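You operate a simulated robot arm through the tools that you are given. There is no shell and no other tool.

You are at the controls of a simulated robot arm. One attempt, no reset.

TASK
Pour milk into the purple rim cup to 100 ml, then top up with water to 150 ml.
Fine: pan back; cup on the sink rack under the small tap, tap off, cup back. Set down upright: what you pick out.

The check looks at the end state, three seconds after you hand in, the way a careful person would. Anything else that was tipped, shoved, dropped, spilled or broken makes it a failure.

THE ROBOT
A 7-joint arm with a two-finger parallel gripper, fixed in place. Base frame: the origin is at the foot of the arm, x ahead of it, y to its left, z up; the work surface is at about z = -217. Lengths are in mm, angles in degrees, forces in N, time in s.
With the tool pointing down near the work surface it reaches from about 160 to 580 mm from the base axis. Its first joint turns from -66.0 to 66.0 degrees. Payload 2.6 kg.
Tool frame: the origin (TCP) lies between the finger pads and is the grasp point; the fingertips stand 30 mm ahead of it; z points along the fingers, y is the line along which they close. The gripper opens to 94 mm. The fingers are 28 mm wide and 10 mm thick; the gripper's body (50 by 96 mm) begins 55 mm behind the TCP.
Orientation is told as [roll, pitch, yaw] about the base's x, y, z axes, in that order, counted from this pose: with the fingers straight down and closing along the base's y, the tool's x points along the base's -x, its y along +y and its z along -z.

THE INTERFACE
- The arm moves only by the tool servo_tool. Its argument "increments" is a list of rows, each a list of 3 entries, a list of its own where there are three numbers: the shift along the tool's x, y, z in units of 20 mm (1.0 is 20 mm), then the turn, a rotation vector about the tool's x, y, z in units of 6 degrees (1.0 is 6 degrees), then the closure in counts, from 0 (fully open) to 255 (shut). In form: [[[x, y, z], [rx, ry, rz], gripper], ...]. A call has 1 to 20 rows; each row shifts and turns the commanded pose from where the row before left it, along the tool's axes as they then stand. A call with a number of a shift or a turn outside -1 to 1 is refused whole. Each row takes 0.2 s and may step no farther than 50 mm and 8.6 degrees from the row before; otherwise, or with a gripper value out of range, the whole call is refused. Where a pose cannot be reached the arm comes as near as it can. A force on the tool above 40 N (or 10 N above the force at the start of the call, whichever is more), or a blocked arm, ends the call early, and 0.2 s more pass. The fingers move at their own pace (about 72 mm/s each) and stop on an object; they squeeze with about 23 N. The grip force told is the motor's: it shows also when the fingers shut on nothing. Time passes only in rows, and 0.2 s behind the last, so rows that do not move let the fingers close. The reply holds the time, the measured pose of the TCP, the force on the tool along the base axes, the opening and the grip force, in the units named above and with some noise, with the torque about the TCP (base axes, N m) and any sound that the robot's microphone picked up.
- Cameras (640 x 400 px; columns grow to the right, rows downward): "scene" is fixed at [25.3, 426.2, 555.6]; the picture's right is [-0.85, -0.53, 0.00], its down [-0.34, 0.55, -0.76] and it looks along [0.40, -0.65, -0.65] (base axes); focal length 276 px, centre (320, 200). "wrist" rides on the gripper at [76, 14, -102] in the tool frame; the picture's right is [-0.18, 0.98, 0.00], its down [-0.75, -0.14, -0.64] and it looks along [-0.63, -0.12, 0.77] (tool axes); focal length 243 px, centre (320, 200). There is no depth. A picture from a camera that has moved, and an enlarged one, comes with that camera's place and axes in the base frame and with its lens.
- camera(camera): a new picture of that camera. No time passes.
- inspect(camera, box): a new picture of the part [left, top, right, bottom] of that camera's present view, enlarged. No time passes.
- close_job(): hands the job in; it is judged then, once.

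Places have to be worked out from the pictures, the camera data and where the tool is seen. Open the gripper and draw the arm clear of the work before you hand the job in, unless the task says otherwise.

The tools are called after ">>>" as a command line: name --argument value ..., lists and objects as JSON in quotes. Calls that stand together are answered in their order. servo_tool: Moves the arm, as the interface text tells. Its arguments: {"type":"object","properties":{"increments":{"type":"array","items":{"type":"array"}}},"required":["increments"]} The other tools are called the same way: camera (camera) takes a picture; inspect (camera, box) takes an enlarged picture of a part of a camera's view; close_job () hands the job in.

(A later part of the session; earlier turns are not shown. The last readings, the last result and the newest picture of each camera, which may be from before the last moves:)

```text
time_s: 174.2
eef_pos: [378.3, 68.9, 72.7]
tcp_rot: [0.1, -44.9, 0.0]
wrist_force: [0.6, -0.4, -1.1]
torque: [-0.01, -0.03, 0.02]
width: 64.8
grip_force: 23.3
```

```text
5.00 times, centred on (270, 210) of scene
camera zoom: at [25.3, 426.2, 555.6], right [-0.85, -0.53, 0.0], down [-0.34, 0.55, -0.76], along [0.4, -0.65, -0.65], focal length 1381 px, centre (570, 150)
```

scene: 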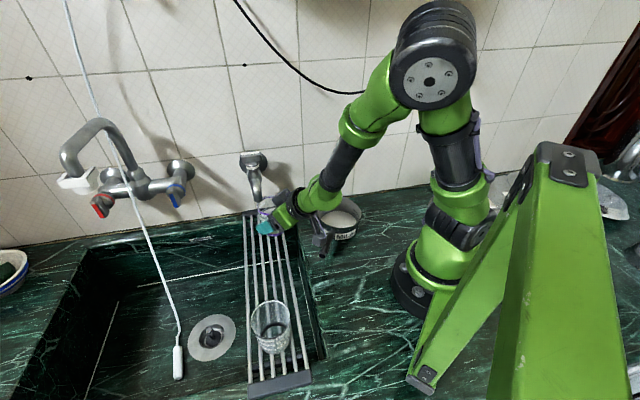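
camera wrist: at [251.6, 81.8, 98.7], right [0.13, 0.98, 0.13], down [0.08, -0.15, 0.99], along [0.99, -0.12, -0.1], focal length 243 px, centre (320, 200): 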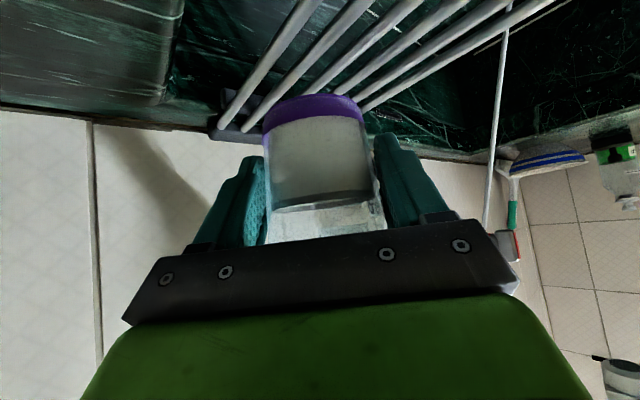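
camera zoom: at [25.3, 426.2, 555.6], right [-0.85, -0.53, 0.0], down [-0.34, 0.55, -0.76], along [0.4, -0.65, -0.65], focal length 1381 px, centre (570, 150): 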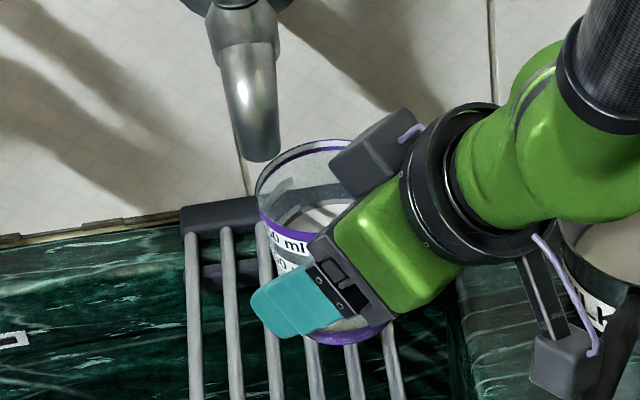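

Clear of the spout by more now. I lower another 7 mm (keeping the camera above the pan handle) and then move forward under the outlet in small steps.

>>> servo_tool --increments '[[[0.12, 0, 0.12], [0, 0, 0], 160], [[0.12, 0, 0.12], [0, 0, 0], 160], [[-0.13, 0.03, 0.13], [0, 0, 0], 160], [[-0.256, 0.05, 0.256], [0, 0, 0], 160], [[-0.256, 0.05, 0.256], [0, 0, 0], 160], [[0, 0, 0], [0, 0, 0], 160]]'

>>> inspect --camera "scene" --box '[235, 170, 305, 250]'

>>> camera --camera "wrist"

```text
time_s: 175.6
eef_pos: [397.6, 70.7, 63.1]
tcp_rot: [0.0, -44.9, 0.1]
wrist_force: [0.2, 0.1, -1.8]
torque: [0.01, 0.04, -0.01]
width: 65.0
grip_force: 23.0
```

```text
5.00 times, centred on (270, 210) of scene
camera zoom: at [25.3, 426.2, 555.6], right [-0.85, -0.53, 0.0], down [-0.34, 0.55, -0.76], along [0.4, -0.65, -0.65], focal length 1381 px, centre (570, 150)
```

zoom: 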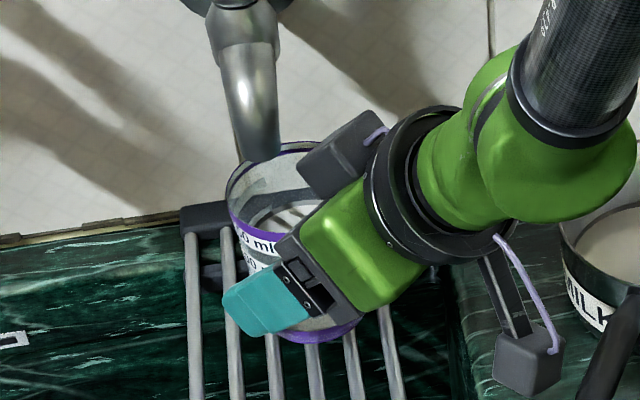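

```text
taken
camera wrist: at [270.7, 84.4, 81.8], right [0.13, 0.98, 0.13], down [0.08, -0.14, 0.99], along [0.99, -0.12, -0.1], focal length 243 px, centre (320, 200)
```

wrist: 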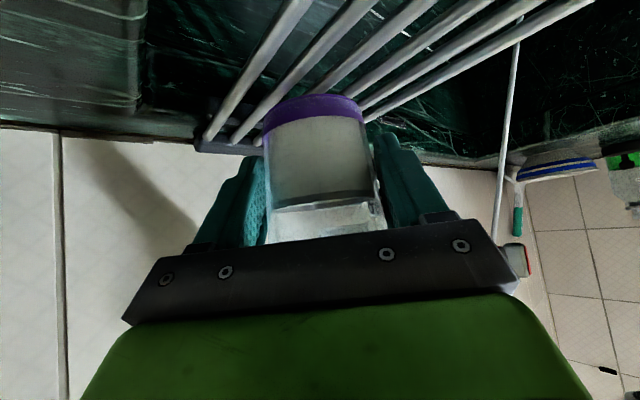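

Tracking well: cup centre (402,71), rim ≈103. I move the remaining 17 mm forward and check alignment under the outlet.

>>> servo_tool --increments '[[[-0.2, 0.055, 0.2], [0, 0, 0], 160], [[-0.2, 0.055, 0.2], [0, 0, 0], 160], [[-0.18, 0.055, 0.18], [0, 0, 0], 160], [[0, 0, 0], [0, 0, 0], 160]]'

>>> inspect --camera "scene" --box '[235, 170, 305, 250]'

>>> inspect --camera "wrist" --box '[200, 60, 420, 240]'

```text
time_s: 176.6
eef_pos: [413.1, 77.0, 66.1]
tcp_rot: [0.0, -44.9, 0.0]
wrist_force: [0.1, -0.5, -1.6]
torque: [0.0, -0.01, 0.03]
width: 65.0
grip_force: 23.1
```

```text
5.00 times, centred on (270, 210) of scene
camera zoom: at [25.3, 426.2, 555.6], right [-0.85, -0.53, 0.0], down [-0.34, 0.55, -0.76], along [0.4, -0.65, -0.65], focal length 1381 px, centre (570, 150)
```

zoom: 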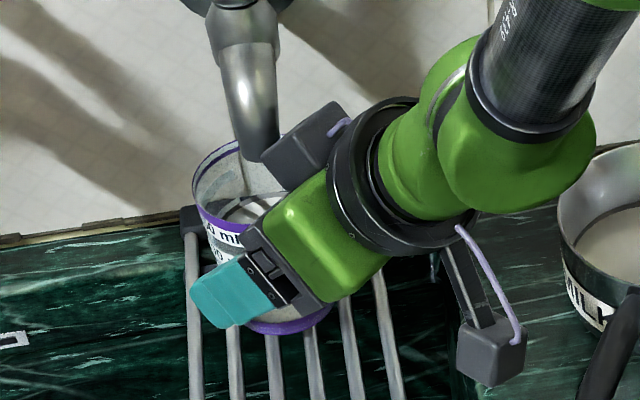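

```text
2.22 times, centred on (310, 150) of wrist
camera zoom: at [287.0, 89.8, 83.6], right [0.13, 0.98, 0.13], down [0.08, -0.14, 0.99], along [0.99, -0.12, -0.1], focal length 539 px, centre (342, 311)
```

zoom: 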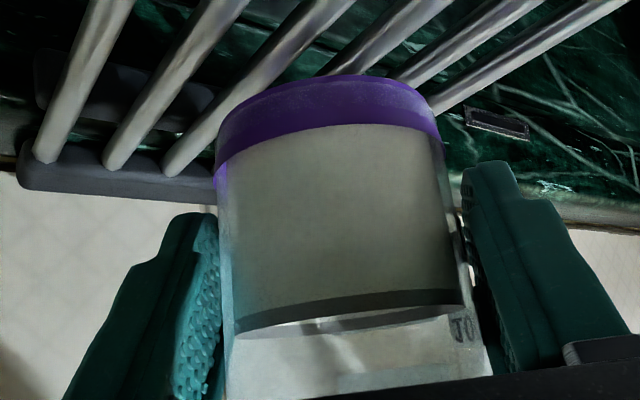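

A grey box on the gripper's upper side is very close to the spout. I zoom in to see the gap before any further motion.

>>> inspect --camera "scene" --box '[248, 180, 288, 205]'

>>> inspect --camera "scene" --box '[240, 190, 290, 225]'

```text
16.00 times, centred on (268, 192) of scene
camera zoom: at [25.3, 426.2, 555.6], right [-0.85, -0.53, 0.0], down [-0.34, 0.55, -0.76], along [0.4, -0.65, -0.65], focal length 4418 px, centre (1152, 320)
```

zoom: 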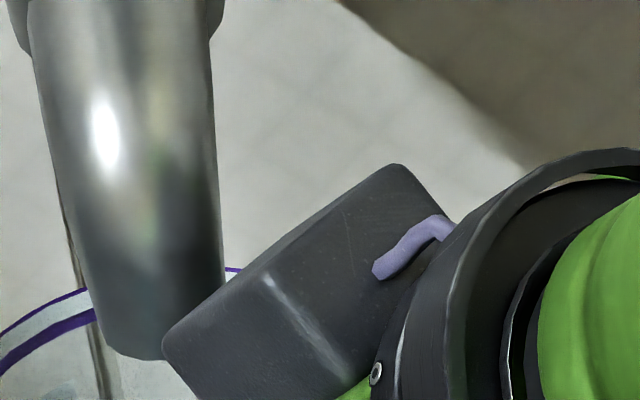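

```text
11.43 times, centred on (265, 208) of scene
camera zoom: at [25.3, 426.2, 555.6], right [-0.85, -0.53, 0.0], down [-0.34, 0.55, -0.76], along [0.4, -0.65, -0.65], focal length 3156 px, centre (949, 114)
```

zoom: 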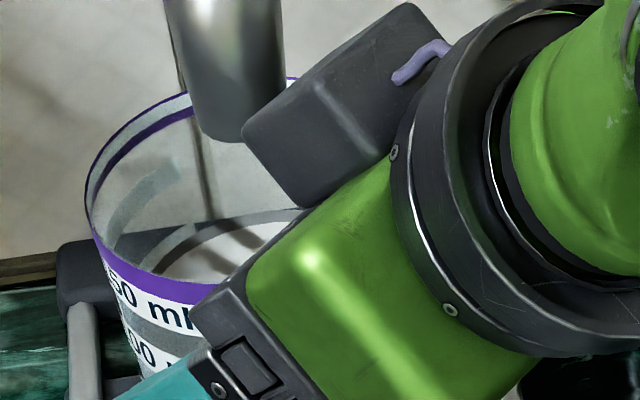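

The box is only a few millimetres from the spout. I back the cup off 9 mm (still well inside the stream) and then turn the tool to yaw ~18° to keep the arm away from its joint limit.

>>> servo_tool --increments '[[[0.16, -0.05, -0.16], [0, 0, 0], 160], [[0.16, -0.05, -0.16], [0, 0, 0], 160], [[0, 0, 0], [-0.4, 0, -0.4], 160], [[0, 0, 0], [-0.53, 0, -0.53], 160], [[0, 0, 0], [-0.53, 0, -0.53], 160], [[0, 0, 0], [-0.53, 0, -0.53], 160], [[0, 0, 0], [-0.13, 0, -0.13], 160], [[0, 0, 0], [0, 0, 0], 160]]'

>>> inspect --camera "scene" --box '[235, 170, 305, 250]'

>>> camera --camera "wrist"

```text
time_s: 178.4
eef_pos: [403.3, 72.5, 65.8]
tcp_rot: [0.1, -44.8, 18.1]
wrist_force: [0.6, -0.1, -1.7]
torque: [-0.02, 0.0, 0.0]
width: 64.9
grip_force: 23.2
```

```text
5.00 times, centred on (270, 210) of scene
camera zoom: at [25.3, 426.2, 555.6], right [-0.85, -0.53, 0.0], down [-0.34, 0.55, -0.76], along [0.4, -0.65, -0.65], focal length 1381 px, centre (570, 150)
```

zoom: 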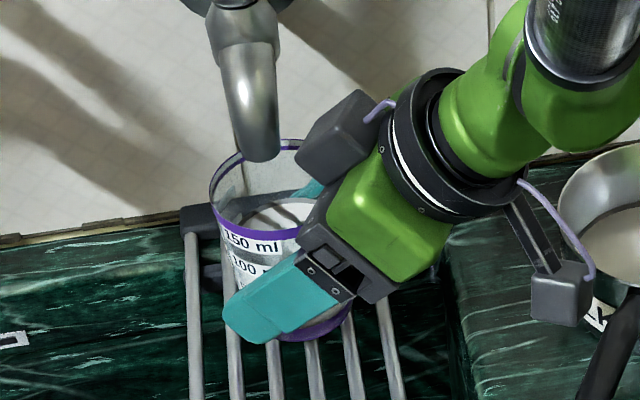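

```text
taken
camera wrist: at [278.7, 47.0, 83.7], right [-0.18, 0.97, 0.13], down [0.12, -0.11, 0.99], along [0.98, 0.19, -0.1], focal length 243 px, centre (320, 200)
```

wrist: 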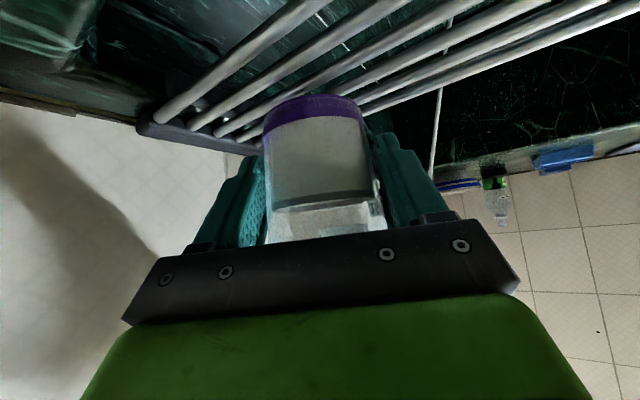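

Well placed: outlet within ~10 mm of the cup's centre, labels face the scene camera, and the box is clear. I lower to the rack, watching for contact.

>>> servo_tool --increments '[[[0.15, 0, 0.15], [0, 0, 0], 160], [[0.15, 0, 0.15], [0, 0, 0], 160], [[0.12, 0, 0.12], [0, 0, 0], 160], [[0.06, 0, 0.06], [0, 0, 0], 160], [[0, 0, 0], [0, 0, 0], 160]]'

```text
time_s: 179.6
eef_pos: [404.2, 73.4, 52.9]
tcp_rot: [0.1, -45.0, 18.0]
wrist_force: [0.0, 0.5, -1.6]
torque: [0.0, 0.04, 0.03]
width: 64.7
grip_force: 22.8
```

>>> servo_tool --increments '[[[0.035, 0, 0.035], [0, 0, 0], 160], [[0.035, 0, 0.035], [0, 0, 0], 160], [[0, 0, 0], [0, 0, 0], 160]]'

>>> inspect --camera "wrist" --box '[200, 60, 420, 240]'

```text
time_s: 180.4
eef_pos: [403.5, 71.5, 49.2]
tcp_rot: [0.0, -44.9, 17.9]
wrist_force: [0.3, 0.4, -1.1]
torque: [-0.01, 0.02, 0.02]
width: 64.9
grip_force: 22.8
```

```text
2.22 times, centred on (310, 150) of wrist
camera zoom: at [278.8, 46.6, 67.5], right [-0.18, 0.97, 0.13], down [0.12, -0.11, 0.99], along [0.98, 0.19, -0.1], focal length 539 px, centre (342, 311)
```

zoom: 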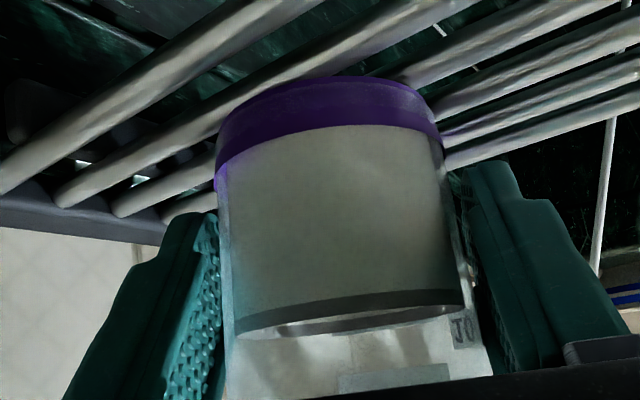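

Probably just touching. I go down another millimetre at a time until the weight transfers.

>>> servo_tool --increments '[[[0.035, 0, 0.035], [0, 0, 0], 160], [[0, 0, 0], [0, 0, 0], 160]]'

>>> servo_tool --increments '[[[0.02, 0, 0.02], [0, 0, 0], 160], [[0, 0, 0], [0, 0, 0], 160]]'

```text
time_s: 181.0
eef_pos: [403.7, 73.4, 49.8]
tcp_rot: [0.1, -45.3, 17.8]
wrist_force: [-1.9, -2.2, 12.6]
torque: [-0.07, 0.06, -0.04]
width: 64.8
grip_force: 23.3
```

```text
time_s: 181.6
eef_pos: [403.9, 74.1, 49.1]
tcp_rot: [0.2, -45.0, 18.0]
wrist_force: [-1.3, -3.1, 15.7]
torque: [-0.04, -0.1, -0.01]
width: 64.7
grip_force: 22.8
```

Seated (≈15 N). I relieve by about 0.8 mm and then open the fingers gently.

>>> servo_tool --increments '[[[-0.03, 0, -0.03], [0, 0, 0], 160], [[0, 0, 0], [0, 0, 0], 160]]'

>>> servo_tool --increments '[[[0, 0, 0], [0, 0, 0], 130], [[0, 0, 0], [0, 0, 0], 100], [[0, 0, 0], [0, 0, 0], 85], [[0, 0, 0], [0, 0, 0], 78], [[0, 0, 0], [0, 0, 0], 70], [[0, 0, 0], [0, 0, 0], 60], [[0, 0, 0], [0, 0, 0], 45], [[0, 0, 0], [0, 0, 0], 37]]'

>>> inspect --camera "scene" --box '[235, 170, 305, 250]'

>>> inspect --camera "wrist" --box '[200, 60, 420, 240]'

```text
time_s: 182.2
eef_pos: [403.5, 72.8, 49.2]
tcp_rot: [-0.1, -44.8, 18.1]
wrist_force: [0.9, 0.1, 2.3]
torque: [0.05, -0.13, -0.05]
width: 64.9
grip_force: 23.1
```

```text
time_s: 184.0
eef_pos: [405.4, 73.0, 49.4]
tcp_rot: [0.1, -44.9, 17.9]
wrist_force: [-0.2, -0.9, 0.7]
torque: [0.02, 0.02, 0.04]
width: 80.3
grip_force: 0.0
```

```text
5.00 times, centred on (270, 210) of scene
camera zoom: at [25.3, 426.2, 555.6], right [-0.85, -0.53, 0.0], down [-0.34, 0.55, -0.76], along [0.4, -0.65, -0.65], focal length 1381 px, centre (570, 150)
```

zoom: 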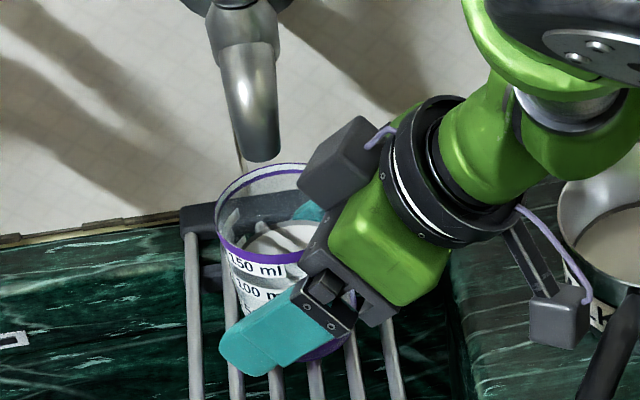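

```text
2.22 times, centred on (310, 150) of wrist
camera zoom: at [279.8, 47.3, 67.6], right [-0.18, 0.97, 0.13], down [0.12, -0.11, 0.99], along [0.98, 0.19, -0.1], focal length 539 px, centre (342, 311)
```

zoom: 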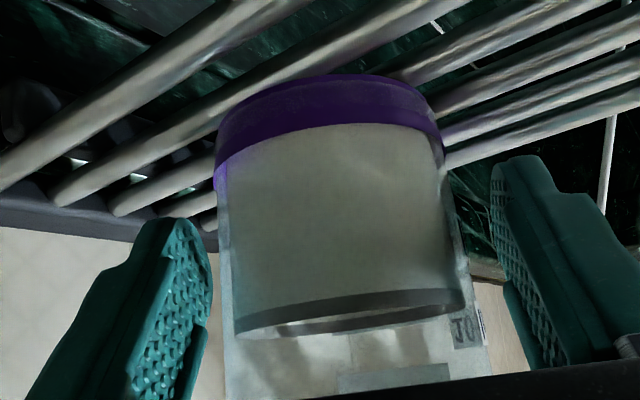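

The cup stands freely under the outlet. I raise the open gripper vertically in small steps, checking it tracks straight.

>>> servo_tool --increments '[[[-0.2, 0, -0.2], [0, 0, 0], 37], [[-0.3, 0, -0.3], [0, 0, 0], 37]]'

>>> servo_tool --increments '[[[-0.3, 0, -0.3], [0, 0, 0], 37], [[-0.3, 0, -0.3], [0, 0, 0], 37]]'

>>> inspect --camera "scene" --box '[235, 170, 305, 250]'

```text
time_s: 184.6
eef_pos: [405.0, 71.9, 64.2]
tcp_rot: [0.0, -44.9, 18.0]
wrist_force: [0.4, 0.5, 0.2]
torque: [-0.01, -0.02, 0.03]
width: 80.5
grip_force: 0.0
```

```text
time_s: 185.2
eef_pos: [403.2, 73.6, 81.3]
tcp_rot: [0.1, -44.9, 17.9]
wrist_force: [0.4, -1.1, 0.3]
torque: [0.0, 0.0, 0.02]
width: 80.6
grip_force: 0.1
```

```text
5.00 times, centred on (270, 210) of scene
camera zoom: at [25.3, 426.2, 555.6], right [-0.85, -0.53, 0.0], down [-0.34, 0.55, -0.76], along [0.4, -0.65, -0.65], focal length 1381 px, centre (570, 150)
```

zoom: 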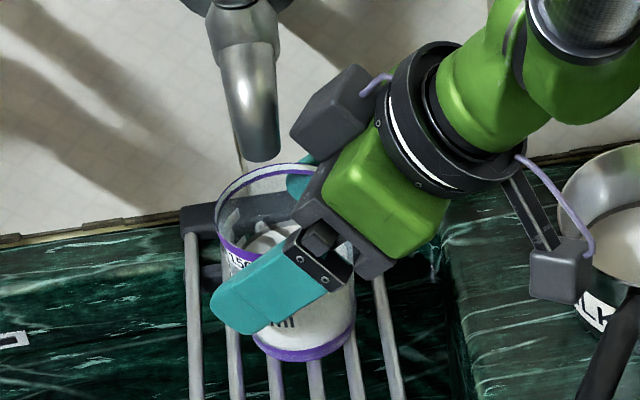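

Tracking straight, with the spout passing between the open fingers. I continue up until the fingertips clear the rim.

>>> servo_tool --increments '[[[-0.3, 0, -0.3], [0, 0, 0], 37], [[-0.3, 0, -0.3], [0, 0, 0], 37]]'

>>> servo_tool --increments '[[[-0.3, 0, -0.3], [0, 0, 0], 37], [[-0.3, 0, -0.3], [0, 0, 0], 37], [[-0.3, 0, -0.3], [0, 0, 0], 37]]'

>>> inspect --camera "scene" --box '[225, 140, 325, 250]'

>>> camera --camera "wrist"

```text
time_s: 185.8
eef_pos: [404.1, 72.3, 97.0]
tcp_rot: [-0.1, -44.9, 18.0]
wrist_force: [0.6, 0.3, 0.0]
torque: [0.0, 0.02, 0.0]
width: 80.6
grip_force: 0.0
```

```text
time_s: 186.6
eef_pos: [405.7, 71.8, 122.6]
tcp_rot: [0.0, -44.9, 18.0]
wrist_force: [0.1, -0.2, 0.2]
torque: [-0.03, 0.0, 0.03]
width: 80.5
grip_force: 0.0
```

```text
3.64 times, centred on (275, 195) of scene
camera zoom: at [25.3, 426.2, 555.6], right [-0.85, -0.53, 0.0], down [-0.34, 0.55, -0.76], along [0.4, -0.65, -0.65], focal length 1004 px, centre (484, 218)
```

zoom: 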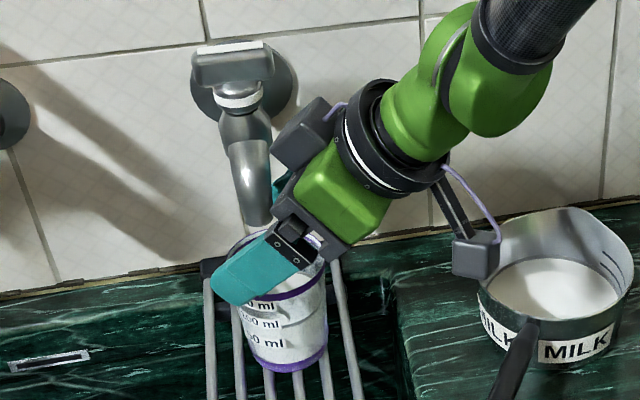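

```text
taken
camera wrist: at [280.2, 46.4, 141.3], right [-0.18, 0.97, 0.13], down [0.12, -0.11, 0.99], along [0.98, 0.19, -0.1], focal length 243 px, centre (320, 200)
```

wrist: 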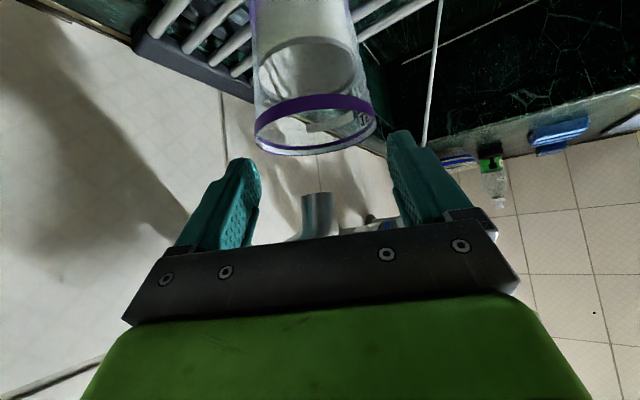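

Fingertips are above the rim; the outlet and cup line up. I rise a bit more and then withdraw backwards along the tool axis.

>>> servo_tool --increments '[[[-0.3, 0, -0.3], [0, 0, 0], 37], [[-0.3, 0, -0.3], [0, 0, 0], 37], [[0, 0, -0.4], [0, 0, 0], 37], [[0, 0, -0.4], [0, 0, 0], 37]]'

>>> servo_tool --increments '[[[0, 0, -0.4], [0, 0, 0], 37], [[0, 0, -0.5], [0, 0, 0], 37], [[0, 0, -0.5], [0, 0, 0], 37], [[0, 0, -0.5], [0, 0, 0], 37]]'

>>> servo_tool --increments '[[[0, 0, -0.5], [0, 0, 0], 37], [[0, 0, -0.5], [0, 0, 0], 37], [[-0.2, 0, -0.4], [0, 0, 0], 37], [[-0.3, 0, -0.3], [0, 0, 0], 37]]'

>>> camera --camera "scene"

```text
time_s: 187.6
eef_pos: [391.9, 68.9, 151.7]
tcp_rot: [-0.1, -44.9, 18.0]
wrist_force: [0.3, -0.7, 0.5]
torque: [0.01, -0.01, -0.04]
width: 80.2
grip_force: 0.0
```

```text
time_s: 188.6
eef_pos: [367.4, 60.2, 179.2]
tcp_rot: [0.1, -45.0, 18.0]
wrist_force: [0.0, 0.2, 0.1]
torque: [0.0, 0.01, 0.03]
width: 80.0
grip_force: 0.0
```

```text
time_s: 189.6
eef_pos: [350.1, 55.0, 210.4]
tcp_rot: [-0.1, -44.9, 17.9]
wrist_force: [0.3, 0.4, -0.9]
torque: [0.0, -0.03, -0.01]
width: 80.3
grip_force: 0.1
```

```text
taken
```

scene: 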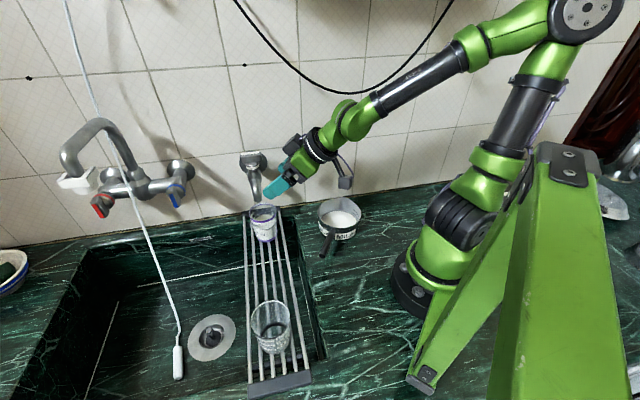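

Clear. I look at the cup under the tap with the gripper out of the way.

>>> inspect --camera "scene" --box '[240, 190, 290, 250]'

>>> inspect --camera "scene" --box '[246, 208, 280, 230]'

>>> inspect --camera "scene" --box '[246, 218, 280, 240]'

>>> inspect --camera "scene" --box '[230, 140, 290, 215]'

```text
6.67 times, centred on (265, 220) of scene
camera zoom: at [25.3, 426.2, 555.6], right [-0.85, -0.53, 0.0], down [-0.34, 0.55, -0.76], along [0.4, -0.65, -0.65], focal length 1841 px, centre (687, 67)
```

zoom: 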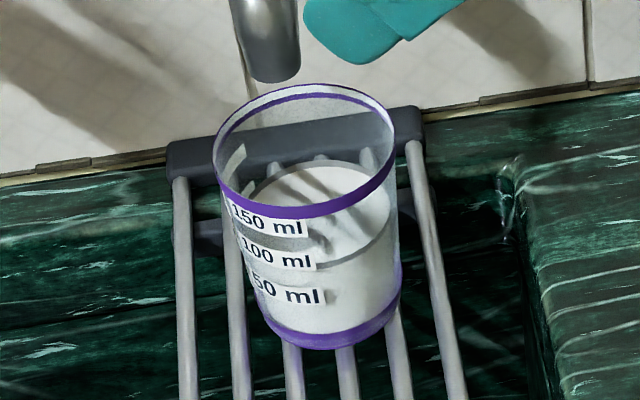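

```text
16.00 times, centred on (263, 219) of scene
camera zoom: at [25.3, 426.2, 555.6], right [-0.85, -0.53, 0.0], down [-0.34, 0.55, -0.76], along [0.4, -0.65, -0.65], focal length 4418 px, centre (1232, -104)
```

zoom: 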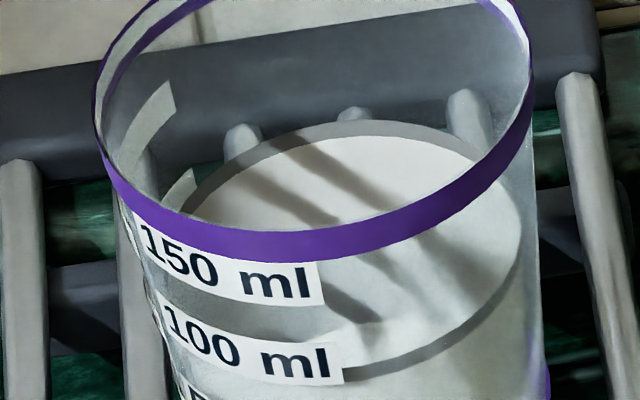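

```text
16.00 times, centred on (263, 229) of scene
camera zoom: at [25.3, 426.2, 555.6], right [-0.85, -0.53, 0.0], down [-0.34, 0.55, -0.76], along [0.4, -0.65, -0.65], focal length 4418 px, centre (1232, -264)
```

zoom: 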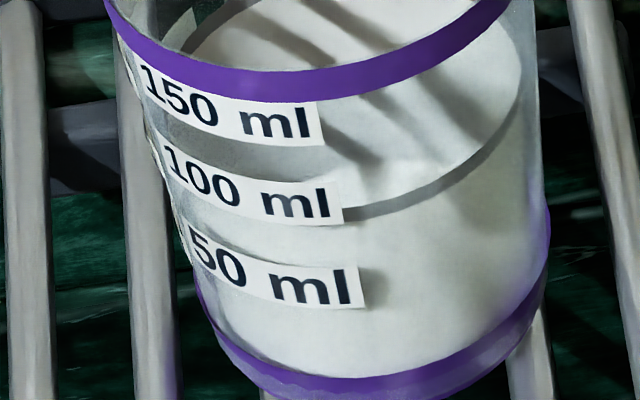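

```text
5.33 times, centred on (260, 178) of scene
camera zoom: at [25.3, 426.2, 555.6], right [-0.85, -0.53, 0.0], down [-0.34, 0.55, -0.76], along [0.4, -0.65, -0.65], focal length 1473 px, centre (640, 320)
```

zoom: 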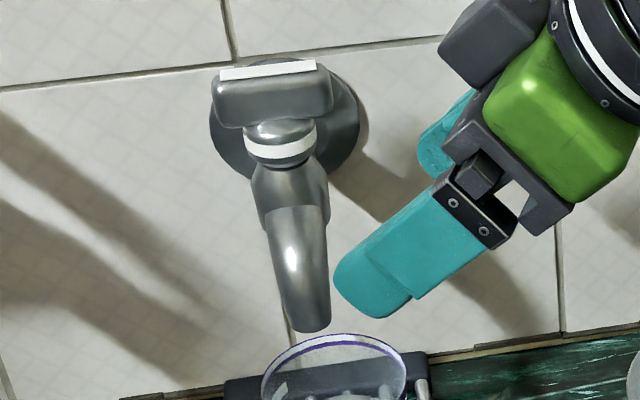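

The cup stands right under the outlet with the milk at the 100 mark and the labels facing the camera. Next, the tap handle: I rise, straighten the tool, yaw to 45° and move above the paddle at (445,46).

>>> servo_tool --increments '[[[-0.65, 0, -0.65], [0, 0, 0], 60], [[-0.65, 0, -0.65], [0, 0, 0], 60], [[-0.65, 0, -0.65], [0, 0, 0], 80], [[-0.65, 0, -0.65], [0, 0, 0], 100], [[-0.65, 0, -0.65], [0, 0, 0], 120], [[-0.6, 0, -0.6], [0, 0, 0], 146], [[0, 0, 0], [0, 0.94, 0], 146], [[0, 0, 0], [0, 0.94, 0], 146], [[0, 0, 0], [0, 0.94, 0], 146], [[0, 0, 0], [0, 0.94, 0], 146], [[0, 0, 0], [0, 0.94, 0], 146], [[0, 0, 0], [0, 0.94, 0], 146], [[0, 0, 0], [0, 0.94, 0], 146], [[0, 0, 0], [0, 0.91, 0], 146]]'

>>> servo_tool --increments '[[[0, 0, 0], [0, 0, -0.9], 146], [[0, 0, 0], [0, 0, -0.9], 146], [[0, 0, 0], [0, 0, -0.9], 146], [[0, 0, 0], [0, 0, -0.9], 146], [[0, 0, 0], [0, 0, -0.9], 146], [[-0.5, -0.6, 0], [0, 0, 0], 146], [[-0.5, -0.6, 0], [0, 0, 0], 146], [[-0.5, -0.6, 0], [0, 0, 0], 146], [[-0.5, -0.6, 0], [0, 0, 0], 146]]'

>>> camera --camera "wrist"

>>> camera --camera "scene"

```text
time_s: 192.6
eef_pos: [208.4, -54.1, 146.9]
tcp_rot: [-0.2, -0.3, 18.1]
wrist_force: [-0.3, 0.0, -0.4]
torque: [0.0, 0.0, -0.02]
width: 39.9
grip_force: 0.0
out of reach, approached as far as the arm can: row 8, 9, 10, 11, 12, 13, 14
```

```text
time_s: 194.6
eef_pos: [201.7, -67.1, 160.7]
tcp_rot: [-0.1, -0.1, 45.0]
wrist_force: [0.7, -0.4, 1.1]
torque: [-0.01, 0.04, -0.02]
width: 40.1
grip_force: 0.0
out of reach, approached as far as the arm can: row 5, 6, 7, 8, 9
```

```text
taken
camera wrist: at [136.8, -110.2, 263.1], right [-0.56, 0.83, 0.0], down [0.63, 0.43, 0.64], along [0.53, 0.36, -0.76], focal length 243 px, centre (320, 200)
```

wrist: 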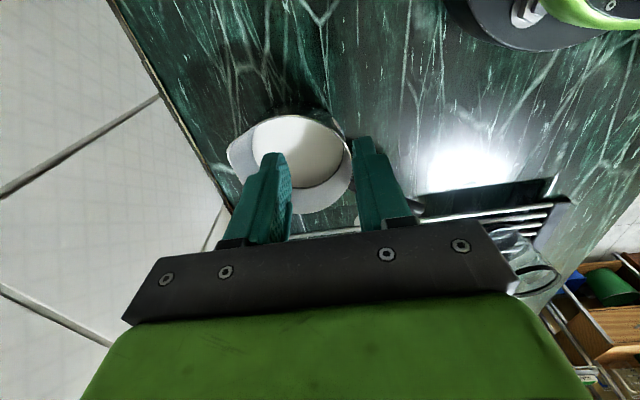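

```text
taken
```

scene: 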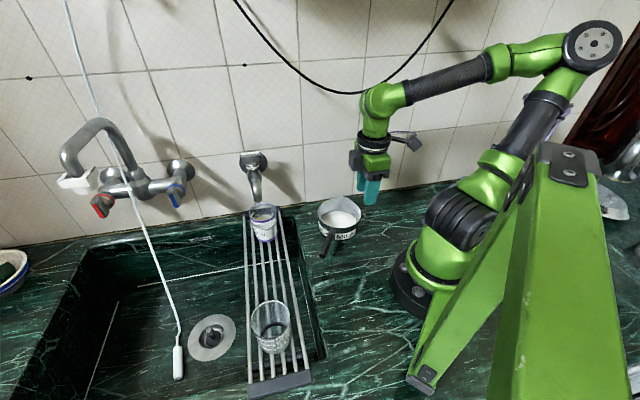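

The long chained move hit a joint limit and the arm drifted to (202,-67,161), above the pan but clear of it; nothing was touched. I'll move in small checked steps from here: first straight up.

>>> servo_tool --increments '[[[0, 0, -0.4], [0, 0, 0], 146], [[0, 0, -0.4], [0, 0, 0], 146], [[0, 0, -0.4], [0, 0, 0], 146]]'

>>> inspect --camera "scene" --box '[300, 0, 640, 270]'

```text
time_s: 195.4
eef_pos: [200.7, -76.8, 166.9]
tcp_rot: [-0.1, -0.1, 45.0]
wrist_force: [0.2, 0.4, 0.0]
torque: [0.03, 0.0, 0.02]
width: 40.1
grip_force: 0.0
out of reach, approached as far as the arm can: row 1, 2, 3
```

```text
1.48 times, centred on (470, 135) of scene
camera zoom: at [25.3, 426.2, 555.6], right [-0.85, -0.53, 0.0], down [-0.34, 0.55, -0.76], along [0.4, -0.65, -0.65], focal length 409 px, centre (98, 296)
```

zoom: 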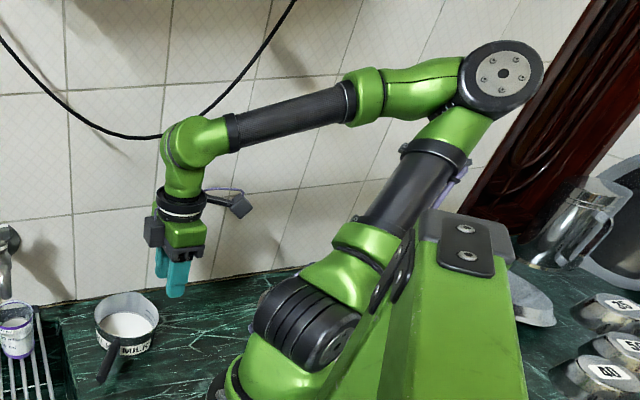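

It is stuck against a wrist limit in this folded posture. I back out the way it came: yaw back to 18° first, in place.

>>> servo_tool --increments '[[[0, 0, 0], [0, 0, 0.9], 146], [[0, 0, 0], [0, 0, 0.9], 146], [[0, 0, 0], [0, 0, 0.9], 146], [[0, 0, 0], [0, 0, 0.9], 146], [[0, 0, 0], [0, 0, 0.9], 146]]'

```text
time_s: 196.6
eef_pos: [199.7, -73.8, 165.2]
tcp_rot: [0.0, -0.1, 17.9]
wrist_force: [0.5, -0.6, -0.1]
torque: [0.02, 0.0, 0.01]
width: 40.1
grip_force: 0.1
```

That worked without a limit flag. I test a small forward move from here.

>>> servo_tool --increments '[[[-0.5, 0, 0], [0, 0, 0], 146], [[-0.5, 0, 0], [0, 0, 0], 146]]'

```text
time_s: 197.2
eef_pos: [213.9, -74.2, 159.1]
tcp_rot: [-0.2, -0.2, 18.1]
wrist_force: [1.2, -0.2, -0.8]
torque: [0.0, 0.02, 0.0]
width: 40.1
grip_force: 0.0
out of reach, approached as far as the arm can: row 1, 2
```

It slides along a constraint (lower as it goes out), so the wrist pitch is the limit. I align the yaw with the arm's plane (-19°) so I can tilt forward out of it.

>>> servo_tool --increments '[[[0, 0, 0], [0, 0, 0.88], 146], [[0, 0, 0], [0, 0, 0.88], 146], [[0, 0, 0], [0, 0, 0.88], 146], [[0, 0, 0], [0, 0, 0.88], 146], [[0, 0, 0], [0, 0, 0.88], 146], [[0, 0, 0], [0, 0, 0.88], 146], [[0, 0, 0], [0, 0, 0.88], 146]]'

>>> camera --camera "scene"

```text
time_s: 198.8
eef_pos: [214.0, -74.2, 159.2]
tcp_rot: [0.0, -0.1, -19.0]
wrist_force: [0.2, 0.3, 0.7]
torque: [0.03, 0.0, -0.02]
width: 39.8
grip_force: 0.0
```

```text
taken
```

scene: 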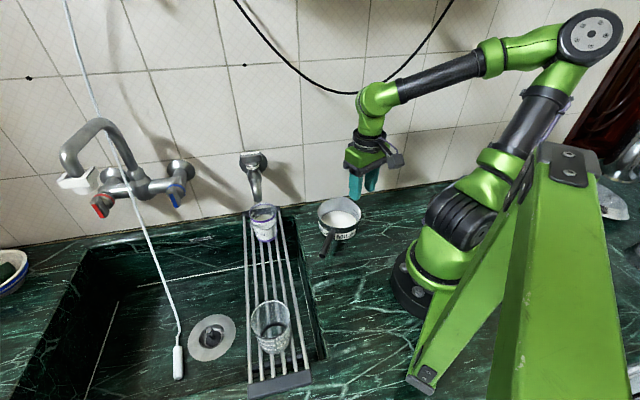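

Aligned. Now I tilt forward in small steps, roughly pivoting about the wrist, and check for the limit flag.

>>> servo_tool --increments '[[[-0.7, 0, -0.04], [0, -0.9, 0], 146], [[-0.7, 0, -0.04], [0, -0.9, 0], 146], [[-0.7, 0, -0.04], [0, -0.9, 0], 146]]'

```text
time_s: 199.6
eef_pos: [252.6, -86.1, 165.1]
tcp_rot: [0.1, -16.3, -19.0]
wrist_force: [0.3, 0.1, 0.1]
torque: [-0.03, 0.0, -0.04]
width: 40.0
grip_force: 0.0
```

Good, reachable again. I now swing left and up away from the pan and wall, in short checked steps.

>>> servo_tool --increments '[[[-0.07, 0.8, -0.24], [-0.187, 0, -0.64], 146], [[-0.07, 0.8, -0.24], [-0.187, 0, -0.64], 146], [[-0.07, 0.8, -0.24], [-0.187, 0, -0.64], 146]]'

>>> servo_tool --increments '[[[-0.07, 0.8, -0.24], [-0.187, 0, -0.64], 146], [[-0.07, 0.8, -0.24], [-0.187, 0, -0.64], 146], [[-0.07, 0.8, -0.24], [-0.187, 0, -0.64], 146]]'

```text
time_s: 200.4
eef_pos: [266.1, -40.6, 181.7]
tcp_rot: [0.2, -16.2, -6.9]
wrist_force: [-0.4, 0.2, 0.1]
torque: [0.01, 0.01, 0.0]
width: 40.0
grip_force: 0.0
```

```text
time_s: 201.2
eef_pos: [266.4, 6.1, 196.0]
tcp_rot: [0.0, -16.2, 5.1]
wrist_force: [-0.8, 0.4, 0.0]
torque: [0.04, 0.0, 0.05]
width: 39.9
grip_force: 0.0
```

Following well. I increase the tilt to about 45° (pivoting near the wrist) to get back to the earlier posture, watching the flag.

>>> servo_tool --increments '[[[-0.7, 0, -0.04], [0, -0.9, 0], 146], [[-0.7, 0, -0.04], [0, -0.9, 0], 146], [[-0.7, 0, -0.04], [0, -0.9, 0], 146]]'

>>> servo_tool --increments '[[[-0.7, 0.2, -0.04], [0, -0.9, 0], 146], [[-0.7, 0.2, -0.04], [0, -0.9, 0], 146]]'

>>> camera --camera "scene"

```text
time_s: 202.0
eef_pos: [304.9, 9.1, 213.2]
tcp_rot: [0.0, -32.4, 5.0]
wrist_force: [0.6, 0.3, -0.8]
torque: [0.01, 0.03, -0.01]
width: 39.9
grip_force: 0.1
```

```text
time_s: 202.6
eef_pos: [326.1, 21.5, 230.6]
tcp_rot: [0.2, -43.3, 4.8]
wrist_force: [-0.2, 0.0, -0.8]
torque: [0.02, 0.0, 0.0]
width: 40.0
grip_force: 0.1
```

```text
taken
```

scene: 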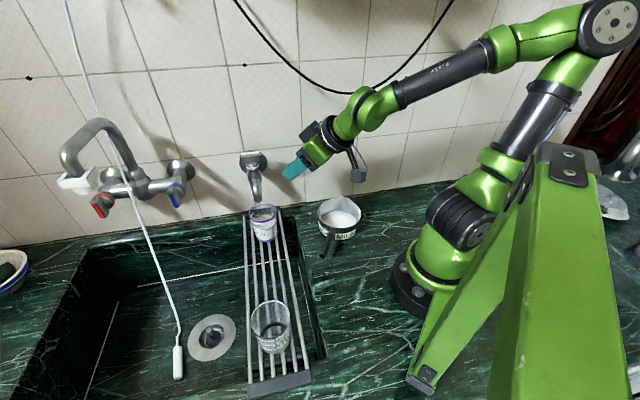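

Back in the earlier posture at (326,22,231). I swing out over the sink side, away from the tap, to have room to unwind the wrist.

>>> servo_tool --increments '[[[-0.466, 0.85, 0.44], [-0.286, 0, -0.303], 146], [[-0.466, 0.85, 0.44], [-0.286, 0, -0.303], 146], [[-0.466, 0.85, 0.44], [-0.286, 0, -0.303], 146], [[-0.466, 0.85, 0.44], [-0.286, 0, -0.303], 146]]'

>>> servo_tool --increments '[[[-0.466, 0.85, 0.44], [-0.286, 0, -0.303], 146], [[-0.466, 0.85, 0.44], [-0.286, 0, -0.303], 146], [[-0.466, 0.85, 0.44], [-0.286, 0, -0.303], 146], [[-0.466, 0.85, 0.44], [-0.286, 0, -0.303], 146]]'

>>> camera --camera "scene"

```text
time_s: 203.6
eef_pos: [368.1, 96.8, 231.0]
tcp_rot: [0.1, -43.2, 15.1]
wrist_force: [0.0, -0.1, 0.1]
torque: [-0.01, 0.03, 0.03]
width: 40.2
grip_force: 0.1
```

```text
time_s: 204.6
eef_pos: [373.9, 181.2, 232.5]
tcp_rot: [-0.1, -43.3, 25.1]
wrist_force: [-0.2, 0.7, -0.3]
torque: [0.01, -0.01, -0.02]
width: 40.2
grip_force: 0.1
out of reach, approached as far as the arm can: row 3, 4
```

```text
taken
```

scene: 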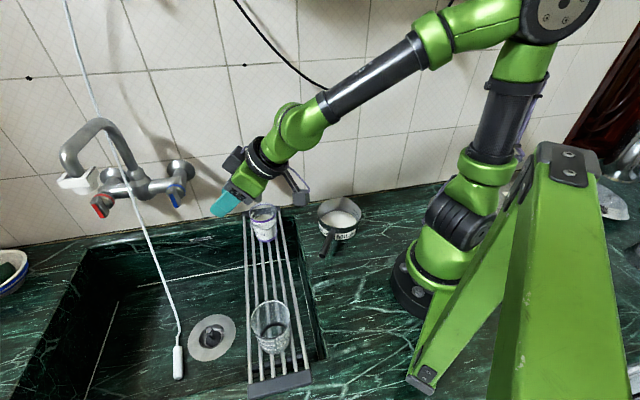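

The limit shows again as it reaches out with this tilt. I now raise the tool toward horizontal (more tilt) so the wrist can unwind, in short steps.

>>> servo_tool --increments '[[[-0.3, 0, 0], [0, -0.9, 0], 146], [[-0.3, 0, 0], [0, -0.9, 0], 146], [[-0.3, 0, 0], [0, -0.9, 0], 146]]'

>>> servo_tool --increments '[[[-0.3, 0, 0], [0, -0.9, 0], 146], [[-0.3, 0, 0], [0, -0.9, 0], 146], [[-0.3, 0, 0], [0, -0.9, 0], 146]]'

>>> camera --camera "scene"

```text
time_s: 205.4
eef_pos: [378.3, 187.9, 252.6]
tcp_rot: [2.1, -56.1, 24.1]
wrist_force: [0.2, 0.7, 0.2]
torque: [0.0, 0.02, 0.01]
width: 40.2
grip_force: 0.1
out of reach, approached as far as the arm can: row 3
```

```text
time_s: 206.2
eef_pos: [387.3, 188.5, 265.8]
tcp_rot: [3.3, -72.3, 22.4]
wrist_force: [-0.5, 1.1, -0.1]
torque: [0.0, 0.05, -0.02]
width: 40.1
grip_force: 0.1
```

```text
taken
```

scene: 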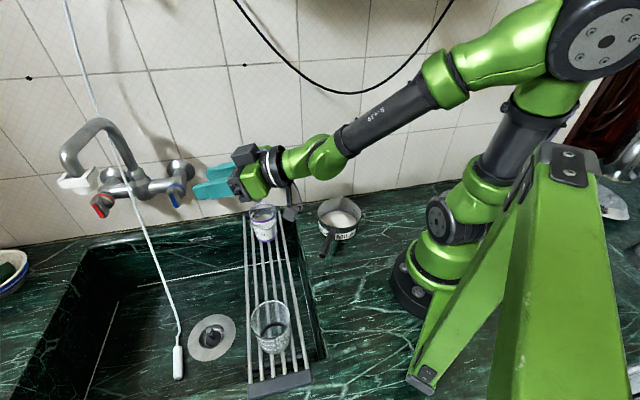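

The tool is now above the forearm line. I swing the yaw left toward 90° at this tilt, which should unwind the wrist roll.

>>> servo_tool --increments '[[[0, 0, 0], [-0.857, 0, -0.274], 146], [[0, 0, 0], [-0.857, 0, -0.274], 146], [[0, 0, 0], [-0.857, 0, -0.274], 146]]'

>>> servo_tool --increments '[[[0, 0, 0], [-0.857, 0, -0.274], 146], [[0, 0, 0], [-0.857, 0, -0.274], 146], [[0, 0, 0], [-0.857, 0, -0.274], 146]]'

>>> camera --camera "scene"

```text
time_s: 207.0
eef_pos: [386.6, 189.0, 266.0]
tcp_rot: [3.3, -72.5, 38.5]
wrist_force: [0.3, 1.0, -0.1]
torque: [-0.02, -0.02, 0.02]
width: 40.5
grip_force: 0.0
```

```text
time_s: 207.8
eef_pos: [387.5, 189.7, 266.4]
tcp_rot: [3.0, -72.9, 55.1]
wrist_force: [-0.5, 0.1, 0.4]
torque: [0.03, -0.02, 0.01]
width: 40.2
grip_force: 0.1
```

```text
taken
```

scene: 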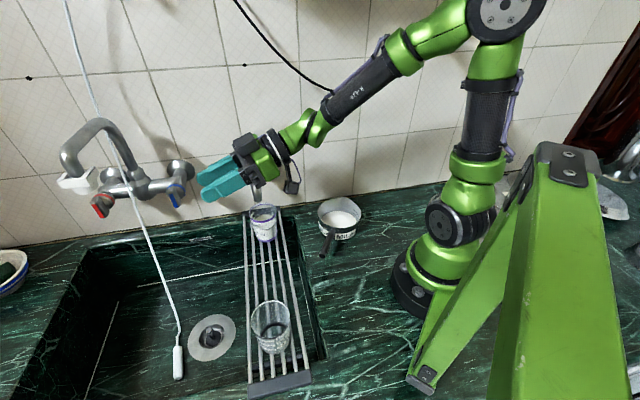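

Smooth, no limits. I continue to yaw ~82° and then bring the tool down to vertical step by step.

>>> servo_tool --increments '[[[0, 0, 0], [-0.857, 0, -0.274], 146], [[0, 0, 0], [-0.857, 0, -0.274], 146], [[0, 0, 0], [-0.857, 0, -0.274], 146], [[0, 0, 0], [-0.857, 0, -0.274], 146], [[0, 0, 0], [-0.857, 0, -0.274], 146]]'

>>> servo_tool --increments '[[[0.3, 0, 0], [0, 0.9, 0], 146], [[0.3, 0, 0], [0, 0.9, 0], 146], [[0.3, 0, 0], [0, 0.9, 0], 146]]'

>>> servo_tool --increments '[[[0.2, 0, 0], [0, 0.9, 0], 146], [[0.2, 0, 0], [0, 0.9, 0], 146], [[0.2, 0, 0], [0, 0.9, 0], 146]]'

>>> camera --camera "scene"

```text
time_s: 209.0
eef_pos: [386.4, 189.4, 266.1]
tcp_rot: [1.9, -73.3, 83.2]
wrist_force: [0.0, -0.5, -0.3]
torque: [-0.01, -0.03, 0.04]
width: 39.9
grip_force: 0.0
```

```text
time_s: 209.8
eef_pos: [385.1, 183.7, 250.9]
tcp_rot: [0.9, -56.9, 84.1]
wrist_force: [0.1, -0.2, -0.9]
torque: [-0.01, 0.0, 0.02]
width: 40.1
grip_force: 0.0
```

```text
time_s: 210.6
eef_pos: [386.9, 174.4, 242.1]
tcp_rot: [0.6, -40.7, 84.4]
wrist_force: [-0.2, -0.5, 0.3]
torque: [0.02, 0.0, 0.05]
width: 40.2
grip_force: 0.0
```

```text
taken
```

scene: 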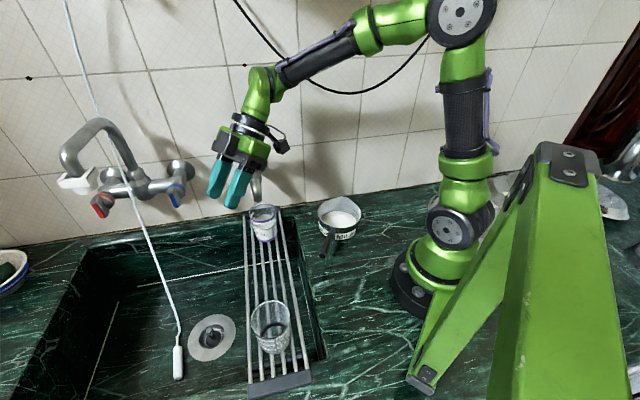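

The arm is back in its normal posture. I finish straightening to vertical, and rise.

>>> servo_tool --increments '[[[0, 0, 0], [0, 0.97, 0], 146], [[0, 0, 0], [0, 0.97, 0], 146], [[0, 0, 0], [0, 0.97, 0], 146], [[0, 0, 0], [0, 0.97, 0], 146], [[0, 0, 0], [0, 0.97, 0], 146], [[0, 0, 0], [0, 0.97, 0], 146], [[0, 0, 0], [0, 0.97, 0], 146]]'

>>> servo_tool --increments '[[[0, 0, -0.8], [0, 0, 0], 146], [[0, 0, -0.8], [0, 0, 0], 146], [[0, 0, -0.8], [0, 0, 0], 146], [[0, 0, -0.8], [0, 0, 0], 146]]'

```text
time_s: 212.2
eef_pos: [385.8, 175.4, 241.8]
tcp_rot: [0.5, 0.1, 84.8]
wrist_force: [0.9, 0.3, -0.4]
torque: [-0.02, 0.04, 0.02]
width: 40.2
grip_force: 0.1
```

```text
time_s: 213.2
eef_pos: [385.1, 176.0, 304.7]
tcp_rot: [0.5, -0.1, 84.9]
wrist_force: [-0.1, -0.3, -0.2]
torque: [0.07, -0.02, -0.02]
width: 40.2
grip_force: 0.0
```

Now vertical at z≈305 in the normal posture. I yaw to 45° and move above the tap paddle in checked steps.

>>> servo_tool --increments '[[[0, 0, 0], [0, 0, 0.95], 146], [[0, 0, 0], [0, 0, 0.95], 146], [[0, 0, 0], [0, 0, 0.95], 146], [[0, 0, 0], [0, 0, 0.95], 146], [[0, 0, 0], [0, 0, 0.95], 146], [[0, 0, 0], [0, 0, 0.95], 146], [[0, 0, 0], [0, 0, 0.95], 146]]'

>>> servo_tool --increments '[[[0.273, -0.744, 0], [0, 0, 0], 146], [[0.273, -0.744, 0], [0, 0, 0], 146], [[0.273, -0.744, 0], [0, 0, 0], 146], [[0.273, -0.744, 0], [0, 0, 0], 146]]'

>>> camera --camera "wrist"

>>> camera --camera "scene"

```text
time_s: 214.8
eef_pos: [386.2, 175.4, 304.0]
tcp_rot: [0.3, 0.3, 44.9]
wrist_force: [-1.0, 0.0, -0.1]
torque: [-0.01, 0.01, 0.02]
width: 39.9
grip_force: 0.1
```

```text
time_s: 215.8
eef_pos: [414.2, 120.1, 306.0]
tcp_rot: [0.5, 0.3, 45.0]
wrist_force: [-0.5, 0.0, 0.3]
torque: [0.0, 0.0, 0.0]
width: 39.8
grip_force: 0.1
```

```text
taken
camera wrist: at [351.5, 74.7, 407.7], right [-0.56, 0.83, 0.01], down [0.64, 0.43, 0.64], along [0.52, 0.36, -0.77], focal length 243 px, centre (320, 200)
```

wrist: 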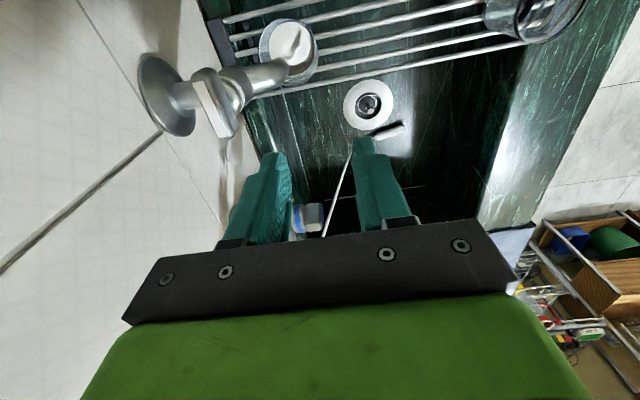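

```text
taken
```

scene: 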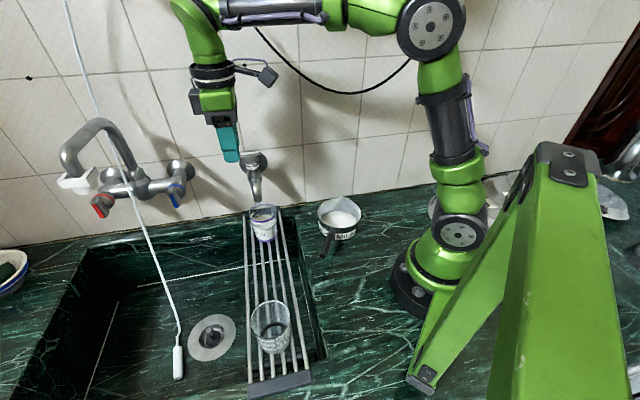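

A great top view of the tap with the cup directly beneath its outlet. I zoom in to fix the paddle's exact position and orientation.

>>> inspect --camera "wrist" --box '[120, 10, 340, 150]'

>>> inspect --camera "wrist" --box '[170, 50, 270, 145]'

```text
2.86 times, centred on (230, 80) of wrist
camera zoom: at [351.5, 74.7, 407.7], right [-0.56, 0.83, 0.01], down [0.64, 0.43, 0.64], along [0.52, 0.36, -0.77], focal length 693 px, centre (577, 543)
```

zoom: 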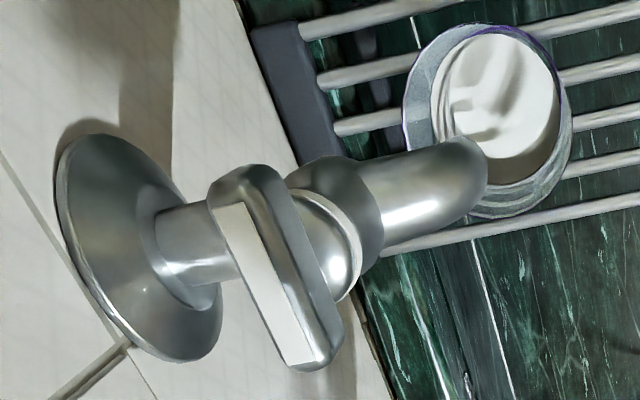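

```text
4.21 times, centred on (220, 98) of wrist
camera zoom: at [351.5, 74.7, 407.7], right [-0.56, 0.83, 0.01], down [0.64, 0.43, 0.64], along [0.52, 0.36, -0.77], focal length 1022 px, centre (741, 632)
```

zoom: 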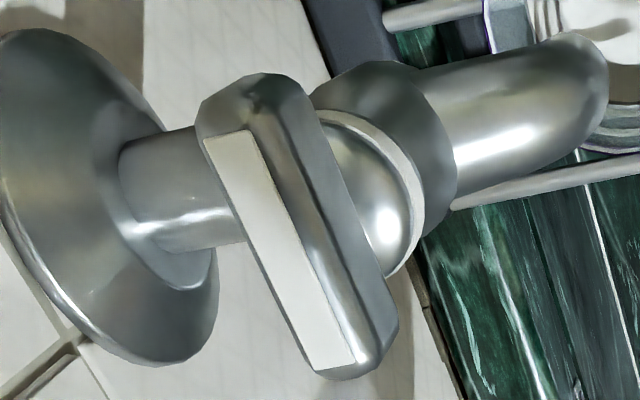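

The paddle's top centre is (445,45,232), exactly parallel to the wall. I move over it.

>>> servo_tool --increments '[[[0.311, -0.751, 0], [0, 0, 0], 146], [[0.311, -0.751, 0], [0, 0, 0], 146], [[0.311, -0.751, 0], [0, 0, 0], 146], [[0.311, -0.751, 0], [0, 0, 0], 146], [[0.311, -0.751, 0], [0, 0, 0], 146], [[0, 0, 0], [0, 0, 0], 146]]'

>>> camera --camera "wrist"

>>> inspect --camera "scene" --box '[200, 80, 310, 220]'

```text
time_s: 217.2
eef_pos: [445.3, 43.9, 303.8]
tcp_rot: [0.4, 0.3, 45.0]
wrist_force: [0.3, 0.3, 0.8]
torque: [-0.02, 0.02, -0.01]
width: 40.0
grip_force: 0.1
```

```text
taken
camera wrist: at [382.2, -1.3, 405.8], right [-0.56, 0.83, 0.01], down [0.64, 0.43, 0.64], along [0.52, 0.36, -0.77], focal length 243 px, centre (320, 200)
```

wrist: 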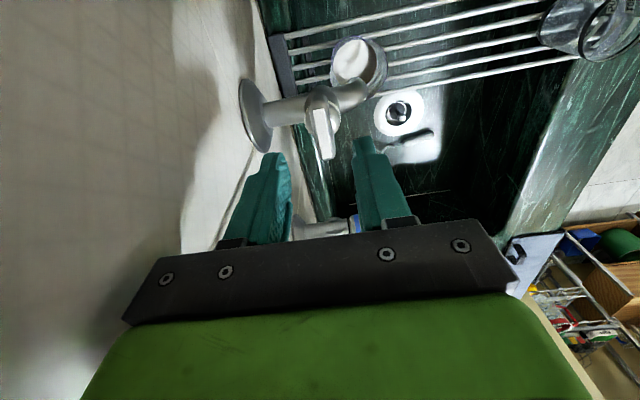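

```text
2.86 times, centred on (255, 150) of scene
camera zoom: at [25.3, 426.2, 555.6], right [-0.85, -0.53, 0.0], down [-0.34, 0.55, -0.76], along [0.4, -0.65, -0.65], focal length 789 px, centre (506, 343)
```

zoom: 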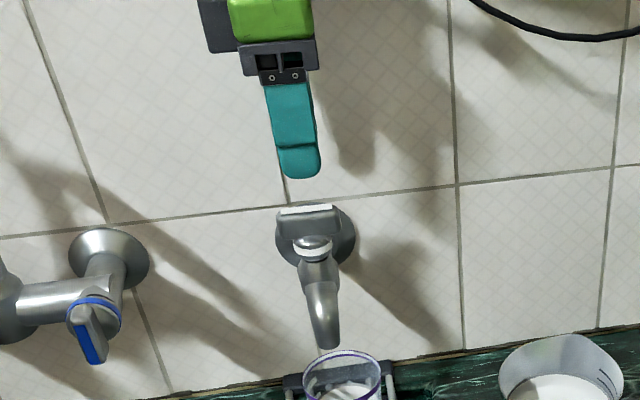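

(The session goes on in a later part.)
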